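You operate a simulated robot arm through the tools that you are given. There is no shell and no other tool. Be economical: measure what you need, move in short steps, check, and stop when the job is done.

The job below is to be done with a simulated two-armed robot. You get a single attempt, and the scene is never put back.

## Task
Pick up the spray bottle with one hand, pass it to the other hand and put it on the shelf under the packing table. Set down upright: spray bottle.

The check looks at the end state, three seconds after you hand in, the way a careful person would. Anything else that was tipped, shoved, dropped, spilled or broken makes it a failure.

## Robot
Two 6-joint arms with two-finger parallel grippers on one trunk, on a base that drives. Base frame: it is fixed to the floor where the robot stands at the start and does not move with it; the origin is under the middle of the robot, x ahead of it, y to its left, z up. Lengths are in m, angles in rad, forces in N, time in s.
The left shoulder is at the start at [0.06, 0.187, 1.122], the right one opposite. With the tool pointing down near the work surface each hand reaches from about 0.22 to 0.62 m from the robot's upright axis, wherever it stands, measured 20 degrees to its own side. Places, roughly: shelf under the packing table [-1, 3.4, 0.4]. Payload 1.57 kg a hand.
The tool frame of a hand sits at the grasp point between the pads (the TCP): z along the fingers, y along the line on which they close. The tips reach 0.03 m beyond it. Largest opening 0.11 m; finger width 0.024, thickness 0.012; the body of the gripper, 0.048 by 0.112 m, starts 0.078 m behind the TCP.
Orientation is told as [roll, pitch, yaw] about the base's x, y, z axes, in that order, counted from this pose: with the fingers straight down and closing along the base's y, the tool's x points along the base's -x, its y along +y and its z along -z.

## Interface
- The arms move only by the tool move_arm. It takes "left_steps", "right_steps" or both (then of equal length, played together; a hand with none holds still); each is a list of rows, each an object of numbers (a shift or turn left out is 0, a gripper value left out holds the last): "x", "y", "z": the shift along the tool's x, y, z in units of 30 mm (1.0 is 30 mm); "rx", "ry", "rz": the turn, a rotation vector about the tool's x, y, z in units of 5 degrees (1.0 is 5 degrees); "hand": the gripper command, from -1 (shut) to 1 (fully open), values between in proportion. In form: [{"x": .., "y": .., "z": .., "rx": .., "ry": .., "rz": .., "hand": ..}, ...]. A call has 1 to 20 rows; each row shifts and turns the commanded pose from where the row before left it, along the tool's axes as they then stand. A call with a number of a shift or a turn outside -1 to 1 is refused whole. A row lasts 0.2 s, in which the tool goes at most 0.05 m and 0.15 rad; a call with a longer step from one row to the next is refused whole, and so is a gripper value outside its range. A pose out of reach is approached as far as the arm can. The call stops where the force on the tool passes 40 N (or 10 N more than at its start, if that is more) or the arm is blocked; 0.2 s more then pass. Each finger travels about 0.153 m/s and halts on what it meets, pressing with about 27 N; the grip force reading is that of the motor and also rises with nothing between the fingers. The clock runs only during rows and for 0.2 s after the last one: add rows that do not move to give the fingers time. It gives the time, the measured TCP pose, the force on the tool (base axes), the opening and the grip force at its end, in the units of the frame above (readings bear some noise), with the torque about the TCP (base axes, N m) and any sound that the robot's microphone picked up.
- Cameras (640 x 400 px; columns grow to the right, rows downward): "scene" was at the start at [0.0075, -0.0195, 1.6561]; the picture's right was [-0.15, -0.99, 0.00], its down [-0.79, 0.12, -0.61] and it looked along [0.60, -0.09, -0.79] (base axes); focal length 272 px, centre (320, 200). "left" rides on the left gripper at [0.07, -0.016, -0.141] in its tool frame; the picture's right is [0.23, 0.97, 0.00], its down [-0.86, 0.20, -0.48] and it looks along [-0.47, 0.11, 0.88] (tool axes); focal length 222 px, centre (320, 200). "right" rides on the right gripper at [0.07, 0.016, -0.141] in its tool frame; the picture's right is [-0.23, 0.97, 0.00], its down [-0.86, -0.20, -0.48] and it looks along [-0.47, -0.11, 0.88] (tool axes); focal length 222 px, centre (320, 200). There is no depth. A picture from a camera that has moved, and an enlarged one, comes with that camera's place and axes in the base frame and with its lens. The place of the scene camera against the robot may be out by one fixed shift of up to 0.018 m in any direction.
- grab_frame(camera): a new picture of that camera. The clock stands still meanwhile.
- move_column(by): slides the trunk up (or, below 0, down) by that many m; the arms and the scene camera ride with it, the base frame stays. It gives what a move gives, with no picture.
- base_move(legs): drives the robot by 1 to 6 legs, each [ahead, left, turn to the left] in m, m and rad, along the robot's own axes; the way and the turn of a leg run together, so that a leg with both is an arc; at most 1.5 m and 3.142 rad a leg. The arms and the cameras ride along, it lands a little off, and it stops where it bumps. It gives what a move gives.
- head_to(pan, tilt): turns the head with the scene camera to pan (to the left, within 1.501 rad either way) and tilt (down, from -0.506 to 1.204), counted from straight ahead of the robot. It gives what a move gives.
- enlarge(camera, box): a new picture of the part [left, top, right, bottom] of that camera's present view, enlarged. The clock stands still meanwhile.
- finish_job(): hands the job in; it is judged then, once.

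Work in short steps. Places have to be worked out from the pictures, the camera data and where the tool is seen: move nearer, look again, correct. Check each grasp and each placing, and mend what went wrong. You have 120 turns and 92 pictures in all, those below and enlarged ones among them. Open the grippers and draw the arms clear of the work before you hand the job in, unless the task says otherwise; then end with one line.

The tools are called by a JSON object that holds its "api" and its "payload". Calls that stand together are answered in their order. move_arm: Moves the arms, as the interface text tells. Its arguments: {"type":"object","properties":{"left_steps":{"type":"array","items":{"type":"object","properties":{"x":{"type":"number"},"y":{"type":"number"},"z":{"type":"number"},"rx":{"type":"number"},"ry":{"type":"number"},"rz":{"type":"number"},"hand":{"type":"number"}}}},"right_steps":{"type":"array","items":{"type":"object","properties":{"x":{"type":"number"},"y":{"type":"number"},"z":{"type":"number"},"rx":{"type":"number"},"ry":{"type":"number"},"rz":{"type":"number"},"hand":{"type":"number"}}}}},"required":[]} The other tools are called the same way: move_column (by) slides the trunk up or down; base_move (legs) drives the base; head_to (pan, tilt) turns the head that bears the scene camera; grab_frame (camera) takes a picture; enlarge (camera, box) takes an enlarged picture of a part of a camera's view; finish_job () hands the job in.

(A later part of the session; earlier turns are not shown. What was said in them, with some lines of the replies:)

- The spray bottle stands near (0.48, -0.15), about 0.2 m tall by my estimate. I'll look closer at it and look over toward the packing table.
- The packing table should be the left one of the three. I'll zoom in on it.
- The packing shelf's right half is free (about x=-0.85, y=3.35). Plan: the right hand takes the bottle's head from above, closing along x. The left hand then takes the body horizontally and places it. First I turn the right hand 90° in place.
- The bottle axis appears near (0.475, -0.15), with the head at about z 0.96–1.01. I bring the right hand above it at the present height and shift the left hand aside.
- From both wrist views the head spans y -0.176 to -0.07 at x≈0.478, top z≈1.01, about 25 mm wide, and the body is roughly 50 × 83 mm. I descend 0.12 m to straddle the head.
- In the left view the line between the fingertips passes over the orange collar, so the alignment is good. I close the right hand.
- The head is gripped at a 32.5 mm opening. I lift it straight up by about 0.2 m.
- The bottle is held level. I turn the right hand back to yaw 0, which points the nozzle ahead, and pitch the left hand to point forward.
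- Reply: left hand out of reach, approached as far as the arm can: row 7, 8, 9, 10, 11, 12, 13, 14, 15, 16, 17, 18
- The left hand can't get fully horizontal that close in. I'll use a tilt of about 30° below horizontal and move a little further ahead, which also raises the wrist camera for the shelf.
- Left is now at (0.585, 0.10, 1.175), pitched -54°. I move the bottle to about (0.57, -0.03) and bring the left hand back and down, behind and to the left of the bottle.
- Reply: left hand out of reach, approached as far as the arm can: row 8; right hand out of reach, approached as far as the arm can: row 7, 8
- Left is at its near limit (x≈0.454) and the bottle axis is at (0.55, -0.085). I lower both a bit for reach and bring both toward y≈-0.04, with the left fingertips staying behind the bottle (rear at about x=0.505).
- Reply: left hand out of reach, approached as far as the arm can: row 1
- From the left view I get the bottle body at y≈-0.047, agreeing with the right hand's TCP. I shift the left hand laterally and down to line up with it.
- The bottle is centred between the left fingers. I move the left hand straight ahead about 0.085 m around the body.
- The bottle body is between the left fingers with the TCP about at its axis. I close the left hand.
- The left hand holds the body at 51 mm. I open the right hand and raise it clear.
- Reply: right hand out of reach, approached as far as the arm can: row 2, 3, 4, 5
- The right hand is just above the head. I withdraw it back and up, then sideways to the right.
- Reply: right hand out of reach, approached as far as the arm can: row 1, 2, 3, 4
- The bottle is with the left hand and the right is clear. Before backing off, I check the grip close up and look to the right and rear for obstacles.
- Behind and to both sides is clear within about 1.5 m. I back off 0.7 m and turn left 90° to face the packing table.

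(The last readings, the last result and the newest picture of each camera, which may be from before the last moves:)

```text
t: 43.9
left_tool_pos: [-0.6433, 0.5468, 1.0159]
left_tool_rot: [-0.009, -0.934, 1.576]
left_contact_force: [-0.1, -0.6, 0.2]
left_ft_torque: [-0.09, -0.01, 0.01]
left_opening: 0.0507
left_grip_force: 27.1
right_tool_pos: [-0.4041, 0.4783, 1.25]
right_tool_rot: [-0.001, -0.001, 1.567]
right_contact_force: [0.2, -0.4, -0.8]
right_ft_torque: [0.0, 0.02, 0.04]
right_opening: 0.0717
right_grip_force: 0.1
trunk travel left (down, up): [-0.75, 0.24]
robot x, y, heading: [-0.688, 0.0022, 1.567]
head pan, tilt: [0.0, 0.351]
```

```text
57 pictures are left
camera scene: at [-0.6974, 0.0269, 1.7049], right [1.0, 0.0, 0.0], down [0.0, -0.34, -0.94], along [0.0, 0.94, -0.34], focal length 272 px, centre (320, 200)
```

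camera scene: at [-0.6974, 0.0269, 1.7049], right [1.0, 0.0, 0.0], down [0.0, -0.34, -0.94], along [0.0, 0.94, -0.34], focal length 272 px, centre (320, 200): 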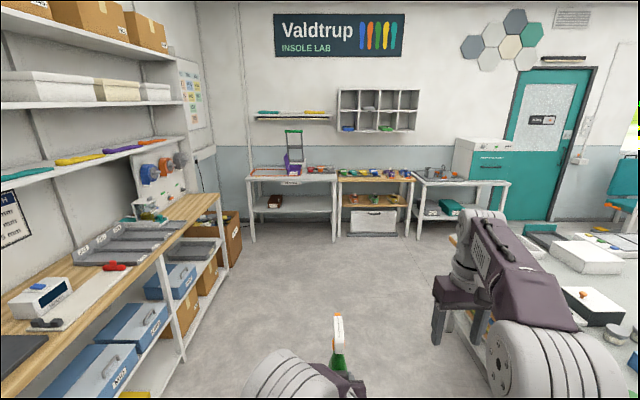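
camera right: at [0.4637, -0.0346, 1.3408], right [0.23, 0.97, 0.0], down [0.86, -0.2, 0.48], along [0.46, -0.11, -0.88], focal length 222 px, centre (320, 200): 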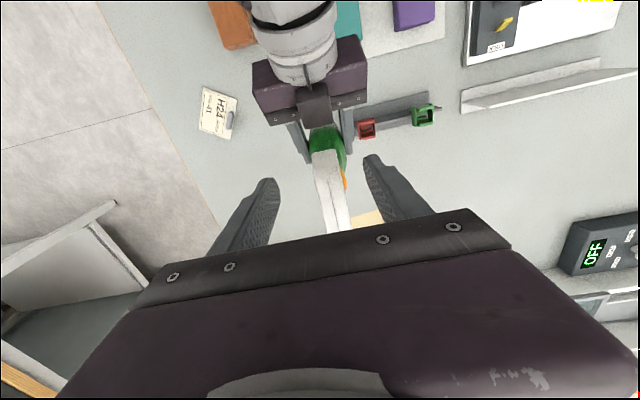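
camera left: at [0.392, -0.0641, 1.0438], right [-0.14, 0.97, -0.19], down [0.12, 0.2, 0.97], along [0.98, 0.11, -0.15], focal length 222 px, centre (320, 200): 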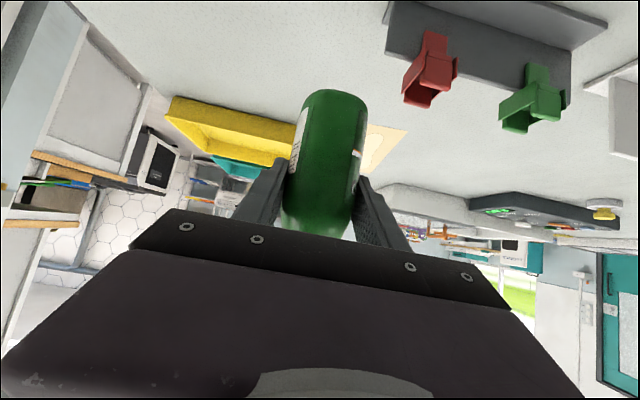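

The robot now faces the packing table. I retract the right hand toward the body first, then drive most of the way while shifting left to line up with the free right half of the shelf.

{"api": "move_arm", "payload": {"right_steps": [{"x": 0.75}, {"x": 0.75}, {"x": 0.75}, {"x": 0.75}, {"x": 0.75}, {"x": 0.75}, {"x": 0.75}, {"x": 0.75}]}}

{"api": "base_move", "payload": {"legs": [[1.0, 0.1, 0], [1.0, 0.1, 0]]}}

{"api": "head_to", "payload": {"pan": 0, "tilt": 0.6}}

{"api": "grab_frame", "payload": {"camera": "scene"}}

```text
t: 45.7
left_tool_pos: [-0.6438, 0.5465, 1.0151]
left_tool_rot: [-0.01, -0.936, 1.577]
left_contact_force: [0.1, -0.3, 0.0]
left_ft_torque: [-0.1, -0.01, 0.0]
left_opening: 0.0506
left_grip_force: 27.5
right_tool_pos: [-0.4035, 0.2958, 1.2517]
right_tool_rot: [-0.001, 0.0, 1.57]
right_contact_force: [0.4, -0.3, -0.7]
right_ft_torque: [0.03, -0.02, 0.04]
right_opening: 0.0716
right_grip_force: 0.0
trunk travel left (down, up): [-0.75, 0.24]
robot x, y, heading: [-0.6926, -0.0006, 1.573]
head pan, tilt: [0.0, 0.351]
```

```text
t: 55.7
left_tool_pos: [-0.8179, 2.5484, 1.0163]
left_tool_rot: [-0.008, -0.936, 1.566]
left_contact_force: [0.1, 0.2, -1.1]
left_ft_torque: [-0.07, 0.01, -0.01]
left_opening: 0.0505
left_grip_force: 26.9
right_tool_pos: [-0.5812, 2.2954, 1.2517]
right_tool_rot: [0.0, 0.0, 1.557]
right_contact_force: [-0.3, 0.3, -0.4]
right_ft_torque: [0.01, -0.03, -0.04]
right_opening: 0.0715
right_grip_force: 0.0
trunk travel left (down, up): [-0.75, 0.24]
robot x, y, heading: [-0.8716, 2.0035, 1.557]
head pan, tilt: [0.0, 0.351]
```

```text
t: 56.5
left_tool_pos: [-0.8171, 2.5501, 1.0151]
left_tool_rot: [-0.007, -0.934, 1.565]
left_contact_force: [0.4, 0.3, 0.6]
left_ft_torque: [-0.12, 0.03, 0.04]
left_opening: 0.0504
left_grip_force: 27.0
right_tool_pos: [-0.5807, 2.2971, 1.251]
right_tool_rot: [0.0, -0.001, 1.559]
right_contact_force: [0.2, -0.2, -0.5]
right_ft_torque: [-0.03, -0.03, 0.01]
right_opening: 0.0716
right_grip_force: 0.0
trunk travel left (down, up): [-0.75, 0.24]
robot x, y, heading: [-0.8724, 2.005, 1.561]
head pan, tilt: [0.0, 0.6]
```

```text
56 pictures are left
camera scene: at [-0.8776, 2.0252, 1.6822], right [1.0, -0.01, 0.0], down [-0.01, -0.57, -0.82], along [0.01, 0.82, -0.57], focal length 272 px, centre (320, 200)
```

scene: 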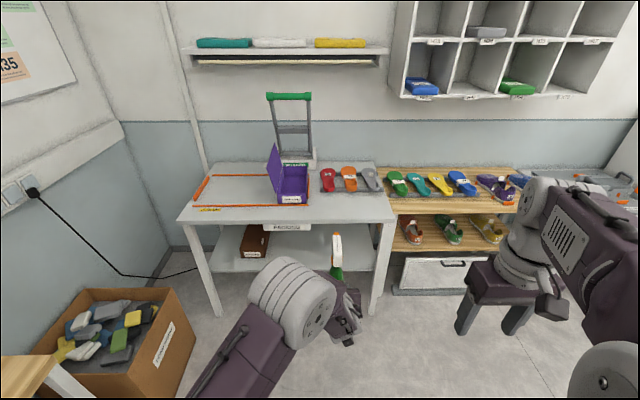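

The table front is at about y=3.10 and the shelf edge at about y=3.13. The space around x=-0.82 is free. I lower the trunk 0.48 m here, well before the table.

{"api": "move_column", "payload": {"by": -0.48}}

{"api": "head_to", "payload": {"pan": 0, "tilt": 0.5}}

{"api": "grab_frame", "payload": {"camera": "scene"}}

{"api": "grab_frame", "payload": {"camera": "left"}}

```text
refused: -0.48 is not a number from -0.4 to 0.4
```

```text
t: 57.2
left_tool_pos: [-0.8193, 2.5488, 1.0164]
left_tool_rot: [-0.005, -0.934, 1.566]
left_contact_force: [0.4, -0.4, -0.9]
left_ft_torque: [-0.1, 0.02, 0.0]
left_opening: 0.0504
left_grip_force: 27.1
right_tool_pos: [-0.5818, 2.2969, 1.2513]
right_tool_rot: [0.0, 0.001, 1.558]
right_contact_force: [-0.2, -0.2, -0.5]
right_ft_torque: [0.02, -0.02, 0.0]
right_opening: 0.0717
right_grip_force: 0.1
trunk travel left (down, up): [-0.75, 0.24]
robot x, y, heading: [-0.8695, 2.0046, 1.561]
head pan, tilt: [0.0, 0.499]
```

```text
55 pictures are left
camera scene: at [-0.8776, 2.0274, 1.6912], right [1.0, -0.01, 0.0], down [-0.01, -0.48, -0.88], along [0.01, 0.88, -0.48], focal length 272 px, centre (320, 200)
```

scene: 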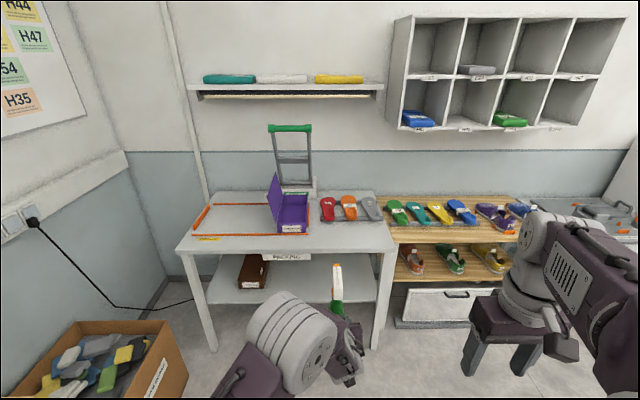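

```text
54 pictures are left
camera left: at [-0.8033, 2.3934, 1.0439], right [-0.97, -0.12, -0.19], down [-0.2, 0.12, 0.97], along [-0.1, 0.98, -0.15], focal length 222 px, centre (320, 200)
```

left: 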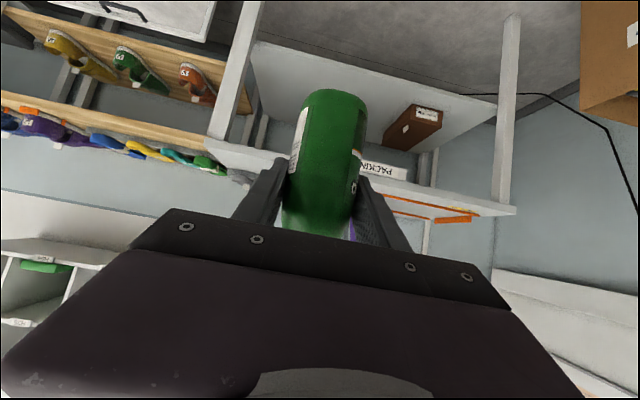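

The column allows 0.4 m per call, so I lower 0.4, then 0.07 more.

{"api": "move_column", "payload": {"by": -0.4}}

{"api": "move_column", "payload": {"by": -0.07}}

{"api": "grab_frame", "payload": {"camera": "scene"}}

{"api": "grab_frame", "payload": {"camera": "left"}}

```text
t: 61.0
left_tool_pos: [-0.8188, 2.5489, 0.6158]
left_tool_rot: [-0.006, -0.937, 1.566]
left_contact_force: [-0.8, -0.9, 0.8]
left_ft_torque: [-0.04, -0.01, 0.03]
left_opening: 0.0507
left_grip_force: 26.6
right_tool_pos: [-0.5825, 2.2958, 0.8519]
right_tool_rot: [-0.001, -0.001, 1.558]
right_contact_force: [-0.4, -0.4, -0.6]
right_ft_torque: [-0.01, 0.0, 0.01]
right_opening: 0.0716
right_grip_force: 0.0
trunk travel left (down, up): [-0.35, 0.64]
robot x, y, heading: [-0.8676, 2.0082, 1.559]
head pan, tilt: [0.0, 0.499]
```

```text
t: 62.1
left_tool_pos: [-0.8182, 2.5495, 0.5462]
left_tool_rot: [-0.009, -0.935, 1.566]
left_contact_force: [0.3, 0.3, -0.5]
left_ft_torque: [-0.09, -0.01, -0.02]
left_opening: 0.0508
left_grip_force: 27.2
right_tool_pos: [-0.5811, 2.2959, 0.7814]
right_tool_rot: [0.0, 0.0, 1.558]
right_contact_force: [1.2, -0.5, 0.4]
right_ft_torque: [-0.05, -0.08, -0.02]
right_opening: 0.0715
right_grip_force: 0.2
trunk travel left (down, up): [-0.28, 0.71]
robot x, y, heading: [-0.8729, 2.0053, 1.561]
head pan, tilt: [0.0, 0.499]
```

```text
53 pictures are left
camera scene: at [-0.8777, 2.0269, 1.2213], right [1.0, -0.01, 0.0], down [-0.01, -0.48, -0.88], along [0.01, 0.88, -0.48], focal length 272 px, centre (320, 200)
```

scene: 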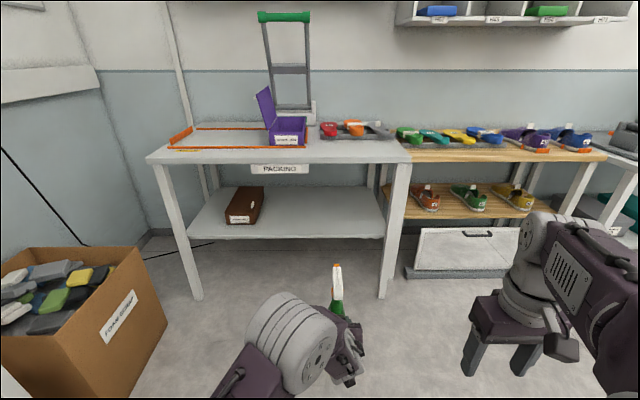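

```text
52 pictures are left
camera left: at [-0.8034, 2.393, 0.574], right [-0.97, -0.12, -0.19], down [-0.2, 0.12, 0.97], along [-0.1, 0.98, -0.15], focal length 222 px, centre (320, 200)
```

left: 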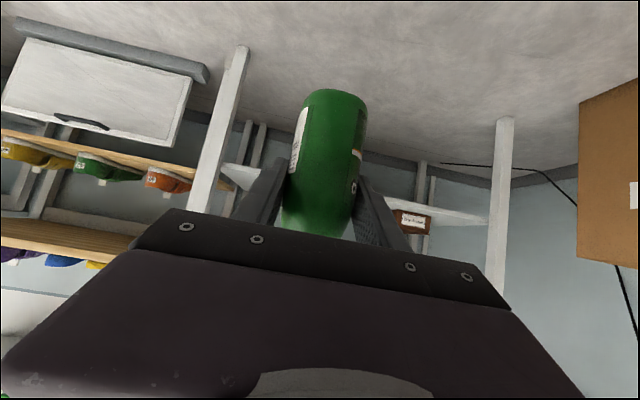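

Triangulating from the two trunk heights puts the shelf edge at y≈3.14, z≈0.40 and the tabletop front at y≈3.07. The bottle bottom is at about 0.48. I drive 0.5 m ahead and check.

{"api": "base_move", "payload": {"legs": [[0.5, 0, 0]]}}

{"api": "grab_frame", "payload": {"camera": "scene"}}

{"api": "grab_frame", "payload": {"camera": "left"}}

```text
t: 65.0
left_tool_pos: [-0.8106, 3.0493, 0.5458]
left_tool_rot: [-0.006, -0.935, 1.562]
left_contact_force: [0.9, 0.2, -0.6]
left_ft_torque: [-0.09, -0.02, -0.01]
left_opening: 0.0504
left_grip_force: 27.1
right_tool_pos: [-0.5749, 2.7951, 0.7809]
right_tool_rot: [0.0, 0.002, 1.558]
right_contact_force: [0.9, 1.0, 0.1]
right_ft_torque: [-0.01, 0.02, -0.01]
right_opening: 0.0715
right_grip_force: 0.1
trunk travel left (down, up): [-0.28, 0.71]
robot x, y, heading: [-0.864, 2.5006, 1.556]
head pan, tilt: [0.0, 0.499]
```

```text
51 pictures are left
camera scene: at [-0.8709, 2.527, 1.2213], right [1.0, -0.01, 0.0], down [-0.01, -0.48, -0.88], along [0.01, 0.88, -0.48], focal length 272 px, centre (320, 200)
```

scene: 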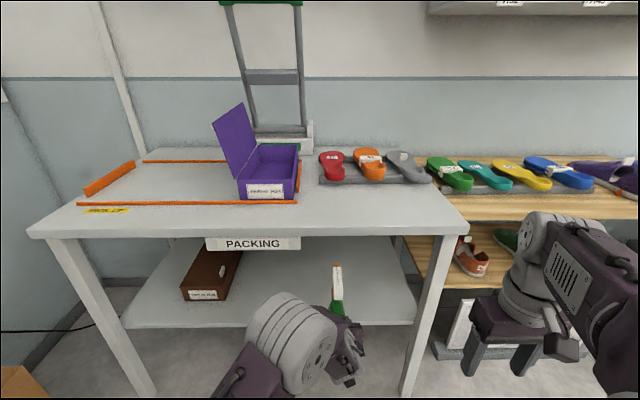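

```text
50 pictures are left
camera left: at [-0.7955, 2.8925, 0.5737], right [-0.97, -0.12, -0.19], down [-0.2, 0.13, 0.97], along [-0.09, 0.98, -0.15], focal length 222 px, centre (320, 200)
```

left: 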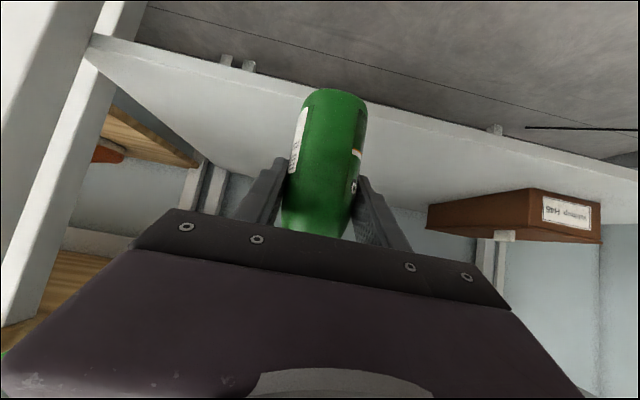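

The bottle heads for the free part of the shelf. The left elbow is near tabletop height, so I take a second view from a panned head to triangulate its front before going further.

{"api": "enlarge", "payload": {"camera": "scene", "box": [200, 240, 400, 400]}}

{"api": "head_to", "payload": {"pan": 1.0, "tilt": 0.8}}

{"api": "grab_frame", "payload": {"camera": "scene"}}

{"api": "head_to", "payload": {"pan": -1.0, "tilt": 0.8}}

{"api": "grab_frame", "payload": {"camera": "scene"}}

```text
2.50 times, centred on (300, 320) of scene
camera zoom: at [-0.8709, 2.527, 1.2213], right [1.0, -0.01, 0.0], down [-0.01, -0.48, -0.88], along [0.01, 0.88, -0.48], focal length 681 px, centre (370, -100)
```

zoom: 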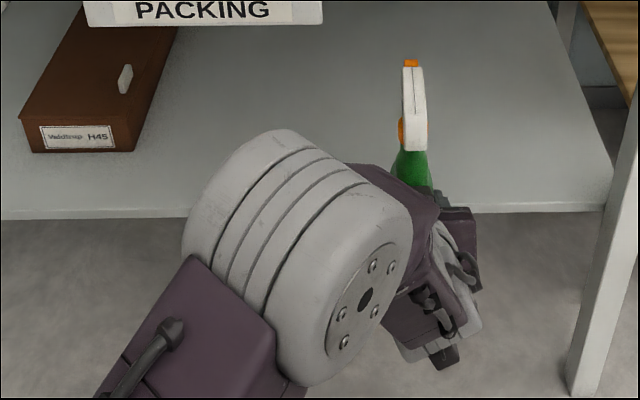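

```text
t: 66.3
left_tool_pos: [-0.809, 3.0476, 0.5455]
left_tool_rot: [-0.008, -0.936, 1.561]
left_contact_force: [0.3, 0.5, 0.3]
left_ft_torque: [-0.09, -0.02, 0.04]
left_opening: 0.0505
left_grip_force: 27.1
right_tool_pos: [-0.5737, 2.795, 0.7806]
right_tool_rot: [-0.001, 0.0, 1.553]
right_contact_force: [0.4, 0.7, -0.1]
right_ft_torque: [0.02, -0.01, 0.05]
right_opening: 0.0716
right_grip_force: 0.1
trunk travel left (down, up): [-0.28, 0.71]
robot x, y, heading: [-0.8633, 2.5019, 1.554]
head pan, tilt: [1.0, 0.799]
```

```text
48 pictures are left
camera scene: at [-0.9394, 2.4802, 1.1954], right [0.55, 0.83, 0.0], down [0.6, -0.4, -0.7], along [-0.58, 0.39, -0.72], focal length 272 px, centre (320, 200)
```

scene: 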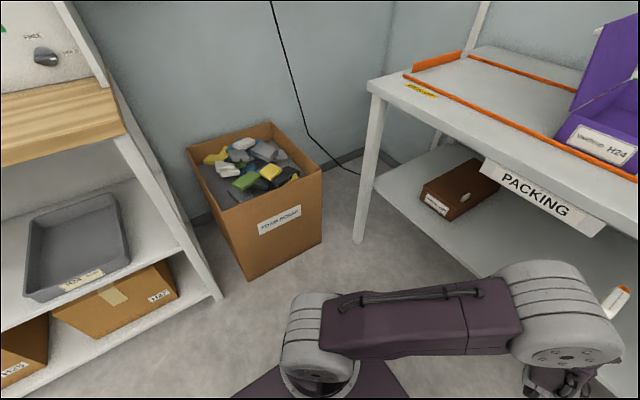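

```text
t: 68.2
left_tool_pos: [-0.8099, 3.049, 0.5458]
left_tool_rot: [-0.006, -0.935, 1.561]
left_contact_force: [-0.1, -0.6, -0.4]
left_ft_torque: [-0.06, 0.01, 0.04]
left_opening: 0.0503
left_grip_force: 27.2
right_tool_pos: [-0.5743, 2.7941, 0.7813]
right_tool_rot: [0.0, 0.001, 1.556]
right_contact_force: [-0.2, -0.2, 0.7]
right_ft_torque: [0.01, 0.0, -0.01]
right_opening: 0.0711
right_grip_force: 0.1
trunk travel left (down, up): [-0.28, 0.71]
robot x, y, heading: [-0.8649, 2.5044, 1.553]
head pan, tilt: [-1.0, 0.799]
```

```text
47 pictures are left
camera scene: at [-0.8037, 2.4781, 1.1953], right [0.53, -0.85, 0.0], down [-0.61, -0.38, -0.7], along [0.59, 0.37, -0.72], focal length 272 px, centre (320, 200)
```

scene: 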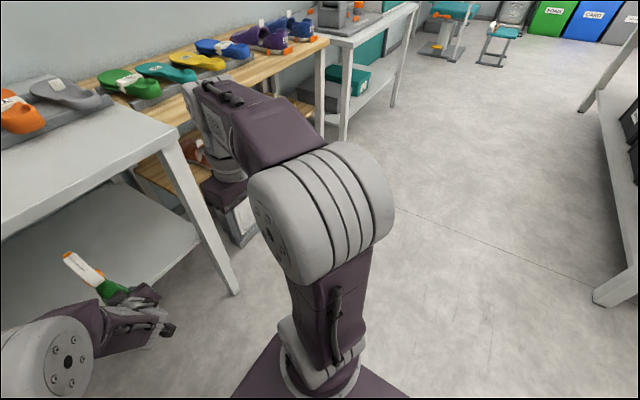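

The elbow hub triangulates consistently to (-0.87, 2.71, 0.91), so driving 0.17 m more leaves it clear of the tabletop edge at 3.06. I first pull the right hand back a bit more.

{"api": "move_arm", "payload": {"right_steps": [{"x": 0.5}, {"x": 0.5}, {"x": 0.5}, {"x": 0.5}]}}

{"api": "base_move", "payload": {"legs": [[0.11, 0, 0]]}}

{"api": "head_to", "payload": {"pan": 0, "tilt": 0.7}}

{"api": "grab_frame", "payload": {"camera": "scene"}}

{"api": "grab_frame", "payload": {"camera": "left"}}

```text
t: 69.2
left_tool_pos: [-0.8105, 3.0489, 0.5456]
left_tool_rot: [-0.007, -0.936, 1.562]
left_contact_force: [-0.2, -0.2, -0.1]
left_ft_torque: [-0.05, -0.01, -0.03]
left_opening: 0.0505
left_grip_force: 26.8
right_tool_pos: [-0.5746, 2.7353, 0.781]
right_tool_rot: [-0.001, 0.0, 1.556]
right_contact_force: [-0.2, -0.4, 0.1]
right_ft_torque: [-0.02, -0.03, 0.0]
right_opening: 0.0713
right_grip_force: 0.0
trunk travel left (down, up): [-0.28, 0.71]
robot x, y, heading: [-0.8669, 2.5028, 1.559]
head pan, tilt: [-1.0, 0.799]
```

```text
t: 70.4
left_tool_pos: [-0.8073, 3.1578, 0.5442]
left_tool_rot: [-0.007, -0.933, 1.56]
left_contact_force: [-0.7, 0.1, -0.4]
left_ft_torque: [-0.09, 0.01, 0.03]
left_opening: 0.0504
left_grip_force: 27.1
right_tool_pos: [-0.5723, 2.8454, 0.7808]
right_tool_rot: [-0.001, 0.003, 1.556]
right_contact_force: [-0.1, 0.1, -0.9]
right_ft_torque: [-0.02, 0.01, -0.02]
right_opening: 0.071
right_grip_force: 0.0
trunk travel left (down, up): [-0.28, 0.71]
robot x, y, heading: [-0.8611, 2.6173, 1.558]
head pan, tilt: [-1.0, 0.799]
```

```text
t: 71.7
left_tool_pos: [-0.8078, 3.1583, 0.5453]
left_tool_rot: [-0.005, -0.935, 1.561]
left_contact_force: [0.5, 0.3, -0.4]
left_ft_torque: [-0.11, -0.02, -0.02]
left_opening: 0.0505
left_grip_force: 26.8
right_tool_pos: [-0.5721, 2.8445, 0.7816]
right_tool_rot: [0.001, 0.0, 1.554]
right_contact_force: [0.5, 0.4, -0.8]
right_ft_torque: [0.03, 0.06, -0.05]
right_opening: 0.0716
right_grip_force: 0.1
trunk travel left (down, up): [-0.28, 0.71]
robot x, y, heading: [-0.862, 2.6157, 1.555]
head pan, tilt: [0.0, 0.7]
```

```text
46 pictures are left
camera scene: at [-0.8692, 2.6299, 1.2036], right [1.0, -0.02, 0.0], down [-0.01, -0.64, -0.76], along [0.01, 0.76, -0.64], focal length 272 px, centre (320, 200)
```

scene: 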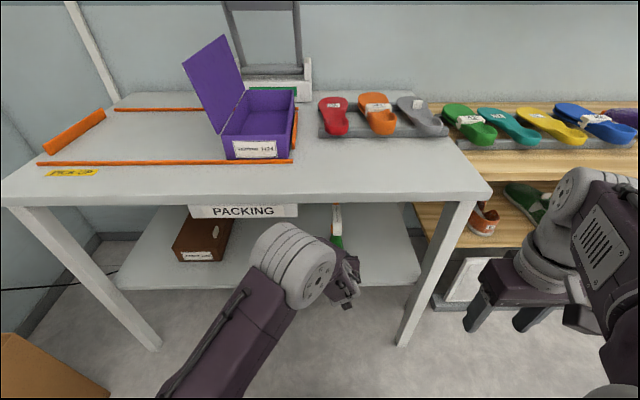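

```text
45 pictures are left
camera left: at [-0.7933, 3.0016, 0.5738], right [-0.98, -0.12, -0.19], down [-0.2, 0.13, 0.97], along [-0.09, 0.98, -0.15], focal length 222 px, centre (320, 200)
```

left: 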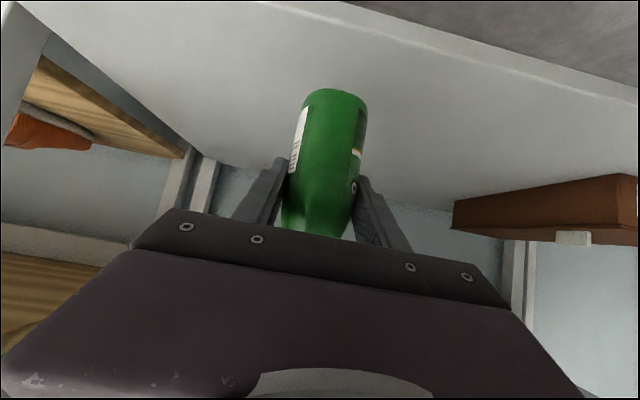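

The shelf edge is at y≈3.15, and the bottle must go about 0.08 m further in. I lower the trunk 0.04 first, leaving the bottom about 4 cm above the shelf, to give the forearm more clearance. Then I advance.

{"api": "move_column", "payload": {"by": -0.04}}

{"api": "grab_frame", "payload": {"camera": "left"}}

{"api": "enlarge", "payload": {"camera": "scene", "box": [220, 180, 420, 340]}}

```text
t: 72.5
left_tool_pos: [-0.8084, 3.158, 0.5056]
left_tool_rot: [-0.007, -0.936, 1.559]
left_contact_force: [-0.3, 1.1, -0.4]
left_ft_torque: [-0.1, -0.01, 0.03]
left_opening: 0.0505
left_grip_force: 27.2
right_tool_pos: [-0.5717, 2.8433, 0.7413]
right_tool_rot: [0.0, -0.001, 1.554]
right_contact_force: [-0.1, 0.3, 0.2]
right_ft_torque: [0.02, -0.03, 0.01]
right_opening: 0.0715
right_grip_force: 0.1
trunk travel left (down, up): [-0.24, 0.75]
robot x, y, heading: [-0.8619, 2.6146, 1.553]
head pan, tilt: [0.0, 0.7]
```

```text
44 pictures are left
camera left: at [-0.7934, 3.0015, 0.5339], right [-0.98, -0.12, -0.19], down [-0.2, 0.13, 0.97], along [-0.09, 0.98, -0.15], focal length 222 px, centre (320, 200)
```

left: 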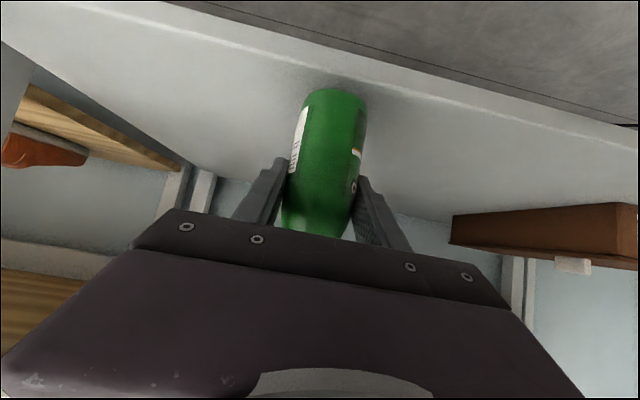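

```text
2.50 times, centred on (320, 260) of scene
camera zoom: at [-0.8693, 2.6297, 1.1636], right [1.0, -0.02, 0.0], down [-0.01, -0.64, -0.76], along [0.01, 0.76, -0.64], focal length 681 px, centre (320, 50)
```

zoom: 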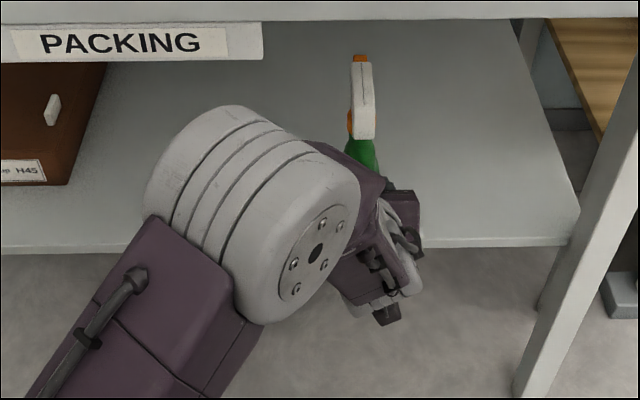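

Both left views agree with the shelf edge at about y=3.155, z=0.40. I advance 0.085 m.

{"api": "base_move", "payload": {"legs": [[0.085, 0, 0]]}}

{"api": "grab_frame", "payload": {"camera": "left"}}

{"api": "grab_frame", "payload": {"camera": "scene"}}

```text
t: 73.6
left_tool_pos: [-0.8064, 3.2437, 0.5048]
left_tool_rot: [-0.008, -0.935, 1.559]
left_contact_force: [0.3, -0.3, -1.0]
left_ft_torque: [-0.09, 0.03, 0.0]
left_opening: 0.0505
left_grip_force: 27.1
right_tool_pos: [-0.5718, 2.9289, 0.7408]
right_tool_rot: [0.0, 0.002, 1.552]
right_contact_force: [-0.1, 0.0, -0.6]
right_ft_torque: [-0.03, -0.01, 0.0]
right_opening: 0.0715
right_grip_force: 0.1
trunk travel left (down, up): [-0.24, 0.75]
robot x, y, heading: [-0.8584, 2.6987, 1.554]
head pan, tilt: [0.0, 0.7]
```

```text
42 pictures are left
camera left: at [-0.792, 3.087, 0.5334], right [-0.98, -0.12, -0.19], down [-0.2, 0.13, 0.97], along [-0.09, 0.98, -0.15], focal length 222 px, centre (320, 200)
```

left: 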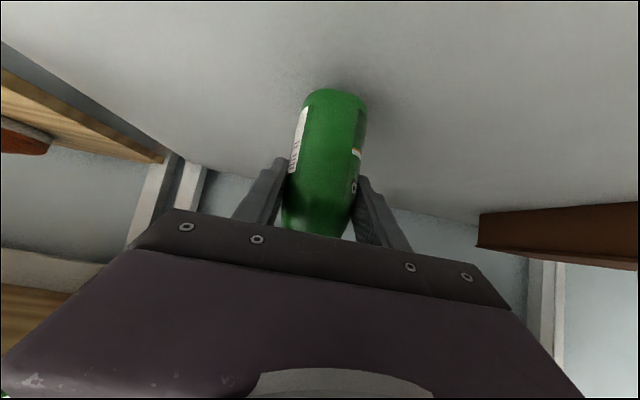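

```text
41 pictures are left
camera scene: at [-0.8678, 2.7158, 1.1635], right [1.0, -0.02, 0.0], down [-0.01, -0.65, -0.76], along [0.01, 0.76, -0.65], focal length 272 px, centre (320, 200)
```

scene: 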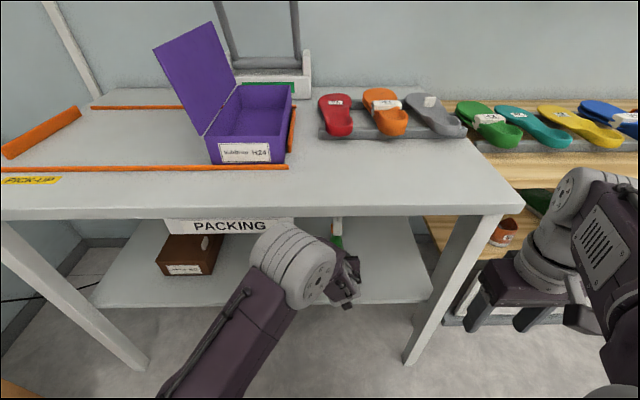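

The bottle hangs over the shelf, about 9 cm in from the edge. I lower 20 mm with the arm, watching the force.

{"api": "move_arm", "payload": {"left_steps": [{"x": 0.134, "z": 0.099}, {"x": 0.134, "z": 0.099}, {"x": 0.134, "z": 0.099}, {"x": 0.134, "z": 0.099}]}}

{"api": "enlarge", "payload": {"camera": "left", "box": [240, 40, 440, 240]}}

```text
t: 74.6
left_tool_pos: [-0.8052, 3.2436, 0.4879]
left_tool_rot: [-0.009, -0.939, 1.562]
left_contact_force: [0.0, -0.5, 3.8]
left_ft_torque: [-0.11, 0.18, 0.03]
left_opening: 0.0506
left_grip_force: 27.1
right_tool_pos: [-0.5715, 2.9273, 0.741]
right_tool_rot: [-0.001, -0.001, 1.556]
right_contact_force: [0.7, -0.7, 0.4]
right_ft_torque: [0.0, -0.03, -0.01]
right_opening: 0.0715
right_grip_force: 0.0
trunk travel left (down, up): [-0.24, 0.75]
robot x, y, heading: [-0.8649, 2.6997, 1.553]
head pan, tilt: [0.0, 0.7]
```

```text
2.00 times, centred on (340, 140) of left
camera zoom: at [-0.7919, 3.087, 0.5151], right [-0.97, -0.12, -0.19], down [-0.2, 0.12, 0.97], along [-0.09, 0.99, -0.14], focal length 444 px, centre (280, 320)
```

zoom: 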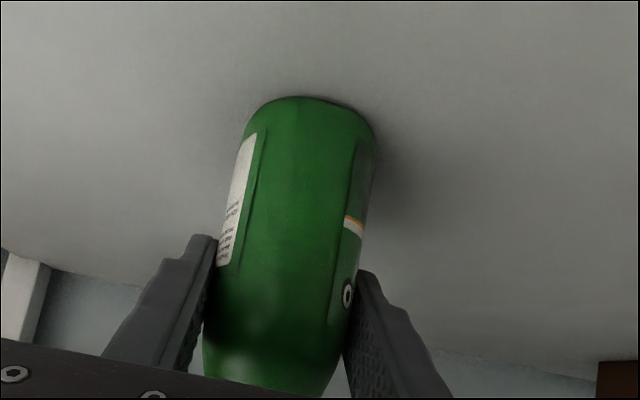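

Contact: 3.8 N upward and the TCP lagging the command by about 3 mm. I press 2 mm more to seat the base.

{"api": "move_arm", "payload": {"left_steps": [{"x": 0.054, "z": 0.04}, {}]}}

{"api": "enlarge", "payload": {"camera": "left", "box": [240, 40, 440, 240]}}

```text
t: 75.2
left_tool_pos: [-0.8072, 3.2437, 0.488]
left_tool_rot: [-0.01, -0.942, 1.563]
left_contact_force: [-1.6, 0.8, 19.3]
left_ft_torque: [-0.1, 0.32, -0.04]
left_opening: 0.051
left_grip_force: 26.8
right_tool_pos: [-0.5722, 2.9282, 0.7422]
right_tool_rot: [0.001, -0.002, 1.555]
right_contact_force: [-0.1, 0.1, -0.2]
right_ft_torque: [0.01, -0.01, 0.01]
right_opening: 0.0716
right_grip_force: 0.1
trunk travel left (down, up): [-0.24, 0.75]
robot x, y, heading: [-0.8635, 2.6973, 1.554]
head pan, tilt: [0.0, 0.7]
```

```text
2.00 times, centred on (340, 140) of left
camera zoom: at [-0.7917, 3.0869, 0.5142], right [-0.97, -0.12, -0.19], down [-0.2, 0.12, 0.97], along [-0.09, 0.99, -0.14], focal length 444 px, centre (280, 320)
```

zoom: 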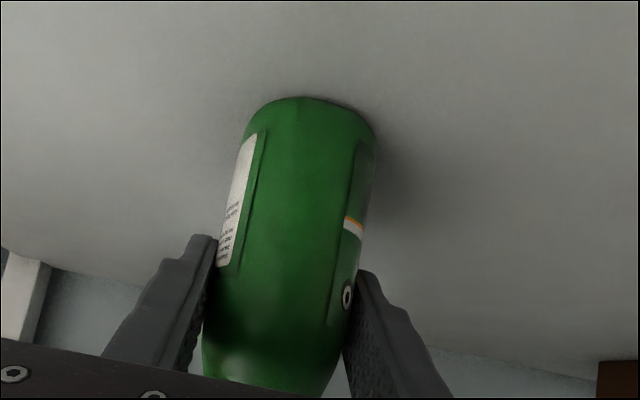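

It is firmly on the shelf at 19 N. I relieve about 2.5 mm so little load remains, then open the left hand gradually.

{"api": "move_arm", "payload": {"left_steps": [{"x": -0.07, "z": -0.05}, {}, {"hand": -0.1}, {"hand": 0.0}, {"hand": 0.1}, {"hand": 0.3}, {"hand": 0.6}, {"hand": 1}, {"hand": 1}]}}

{"api": "grab_frame", "payload": {"camera": "left"}}

```text
t: 77.2
left_tool_pos: [-0.8063, 3.2429, 0.4865]
left_tool_rot: [-0.006, -0.934, 1.56]
left_contact_force: [-0.2, -0.6, -0.8]
left_ft_torque: [0.0, -0.01, -0.02]
left_opening: 0.1098
left_grip_force: 0.0
right_tool_pos: [-0.5712, 2.929, 0.742]
right_tool_rot: [0.0, -0.001, 1.556]
right_contact_force: [0.1, 0.1, 0.0]
right_ft_torque: [-0.01, 0.02, 0.03]
right_opening: 0.0713
right_grip_force: 0.1
trunk travel left (down, up): [-0.24, 0.75]
robot x, y, heading: [-0.8635, 2.7008, 1.555]
head pan, tilt: [0.0, 0.7]
```

```text
38 pictures are left
camera left: at [-0.7918, 3.0866, 0.5147], right [-0.98, -0.12, -0.19], down [-0.2, 0.13, 0.97], along [-0.09, 0.98, -0.15], focal length 222 px, centre (320, 200)
```

left: 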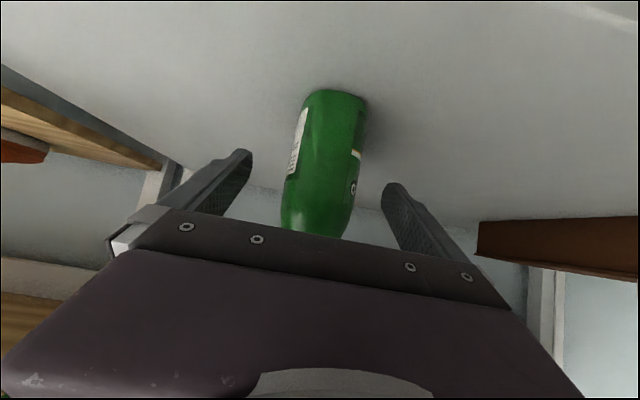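

The bottle stands free and centred between the open fingers. I back the base straight out and look.

{"api": "base_move", "payload": {"legs": [[-0.25, 0, 0]]}}

{"api": "grab_frame", "payload": {"camera": "left"}}

{"api": "grab_frame", "payload": {"camera": "scene"}}

```text
t: 79.0
left_tool_pos: [-0.8104, 2.9922, 0.4865]
left_tool_rot: [-0.007, -0.935, 1.56]
left_contact_force: [1.0, -0.4, 0.4]
left_ft_torque: [0.0, 0.02, -0.05]
left_opening: 0.1099
left_grip_force: 0.0
right_tool_pos: [-0.5737, 2.6788, 0.7415]
right_tool_rot: [-0.001, 0.001, 1.553]
right_contact_force: [-0.6, -0.3, -0.6]
right_ft_torque: [0.01, 0.01, 0.0]
right_opening: 0.0718
right_grip_force: 0.1
trunk travel left (down, up): [-0.24, 0.75]
robot x, y, heading: [-0.8673, 2.4492, 1.555]
head pan, tilt: [0.0, 0.7]
```

```text
37 pictures are left
camera left: at [-0.7956, 2.8366, 0.5149], right [-0.98, -0.12, -0.19], down [-0.2, 0.13, 0.97], along [-0.09, 0.98, -0.15], focal length 222 px, centre (320, 200)
```

left: 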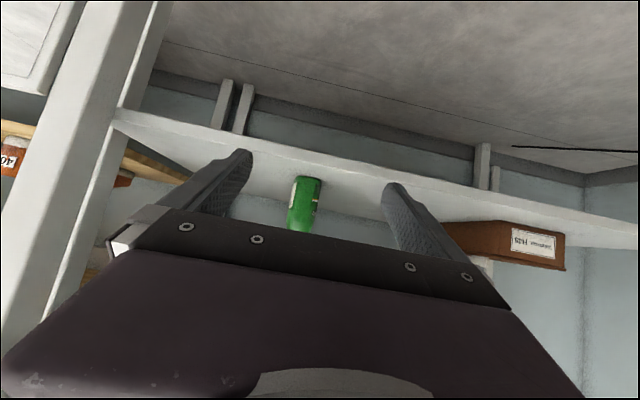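

```text
36 pictures are left
camera scene: at [-0.8721, 2.4641, 1.1636], right [1.0, -0.02, 0.0], down [-0.01, -0.64, -0.77], along [0.01, 0.77, -0.64], focal length 272 px, centre (320, 200)
```

scene: 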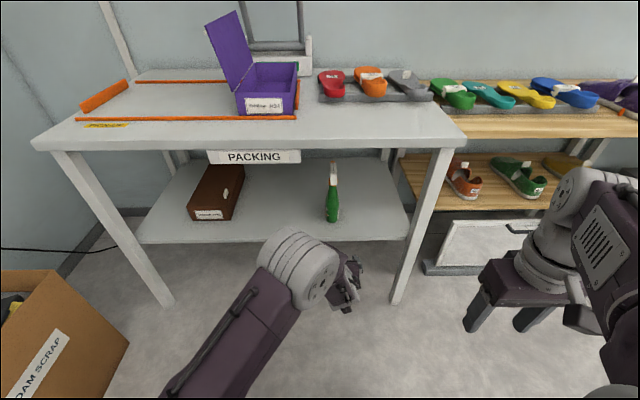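

The bottle stands upright on the shelf, inside its front edge, and nothing else there has moved. I back off a little more so the arms are well clear, then open the right hand.

{"api": "base_move", "payload": {"legs": [[-0.3, 0, 0]]}}

{"api": "move_arm", "payload": {"right_steps": [{"hand": 1}, {"hand": 1}]}}

{"api": "enlarge", "payload": {"camera": "scene", "box": [160, 60, 460, 260]}}

```text
t: 81.0
left_tool_pos: [-0.8146, 2.6946, 0.4871]
left_tool_rot: [-0.008, -0.936, 1.562]
left_contact_force: [1.0, 0.2, -0.2]
left_ft_torque: [-0.02, 0.01, 0.03]
left_opening: 0.11
left_grip_force: 0.1
right_tool_pos: [-0.5797, 2.38, 0.7409]
right_tool_rot: [0.0, 0.001, 1.556]
right_contact_force: [0.1, 0.2, -0.8]
right_ft_torque: [-0.01, 0.0, 0.0]
right_opening: 0.0715
right_grip_force: 0.0
trunk travel left (down, up): [-0.24, 0.75]
robot x, y, heading: [-0.8725, 2.1515, 1.556]
head pan, tilt: [0.0, 0.7]
```

```text
t: 81.7
left_tool_pos: [-0.815, 2.6945, 0.4858]
left_tool_rot: [-0.007, -0.934, 1.559]
left_contact_force: [-0.7, 0.6, -0.7]
left_ft_torque: [0.02, 0.0, -0.01]
left_opening: 0.1098
left_grip_force: 0.3
right_tool_pos: [-0.5808, 2.3807, 0.7403]
right_tool_rot: [0.0, -0.002, 1.556]
right_contact_force: [1.0, 0.0, 0.2]
right_ft_torque: [-0.01, 0.0, 0.01]
right_opening: 0.1101
right_grip_force: 0.1
trunk travel left (down, up): [-0.24, 0.75]
robot x, y, heading: [-0.8716, 2.1497, 1.555]
head pan, tilt: [0.0, 0.7]
```

```text
2.00 times, centred on (310, 160) of scene
camera zoom: at [-0.8771, 2.1662, 1.1636], right [1.0, -0.02, 0.0], down [-0.01, -0.64, -0.76], along [0.01, 0.76, -0.64], focal length 545 px, centre (340, 280)
```

zoom: 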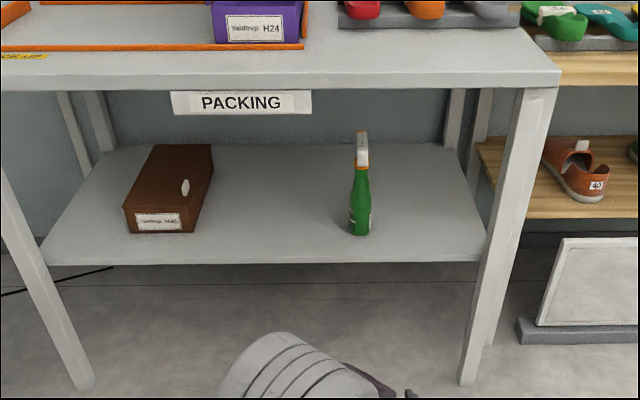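

The bottle is upright on the packing-table shelf, both grippers are open and the arms are clear, so I hand the job in.

{"api": "finish_job", "payload": {}}

```text
The job is handed in.
```

The spray bottle was picked up with the right hand, passed to the left, and now stands upright on the shelf under the packing table, with nothing else seen to have moved.
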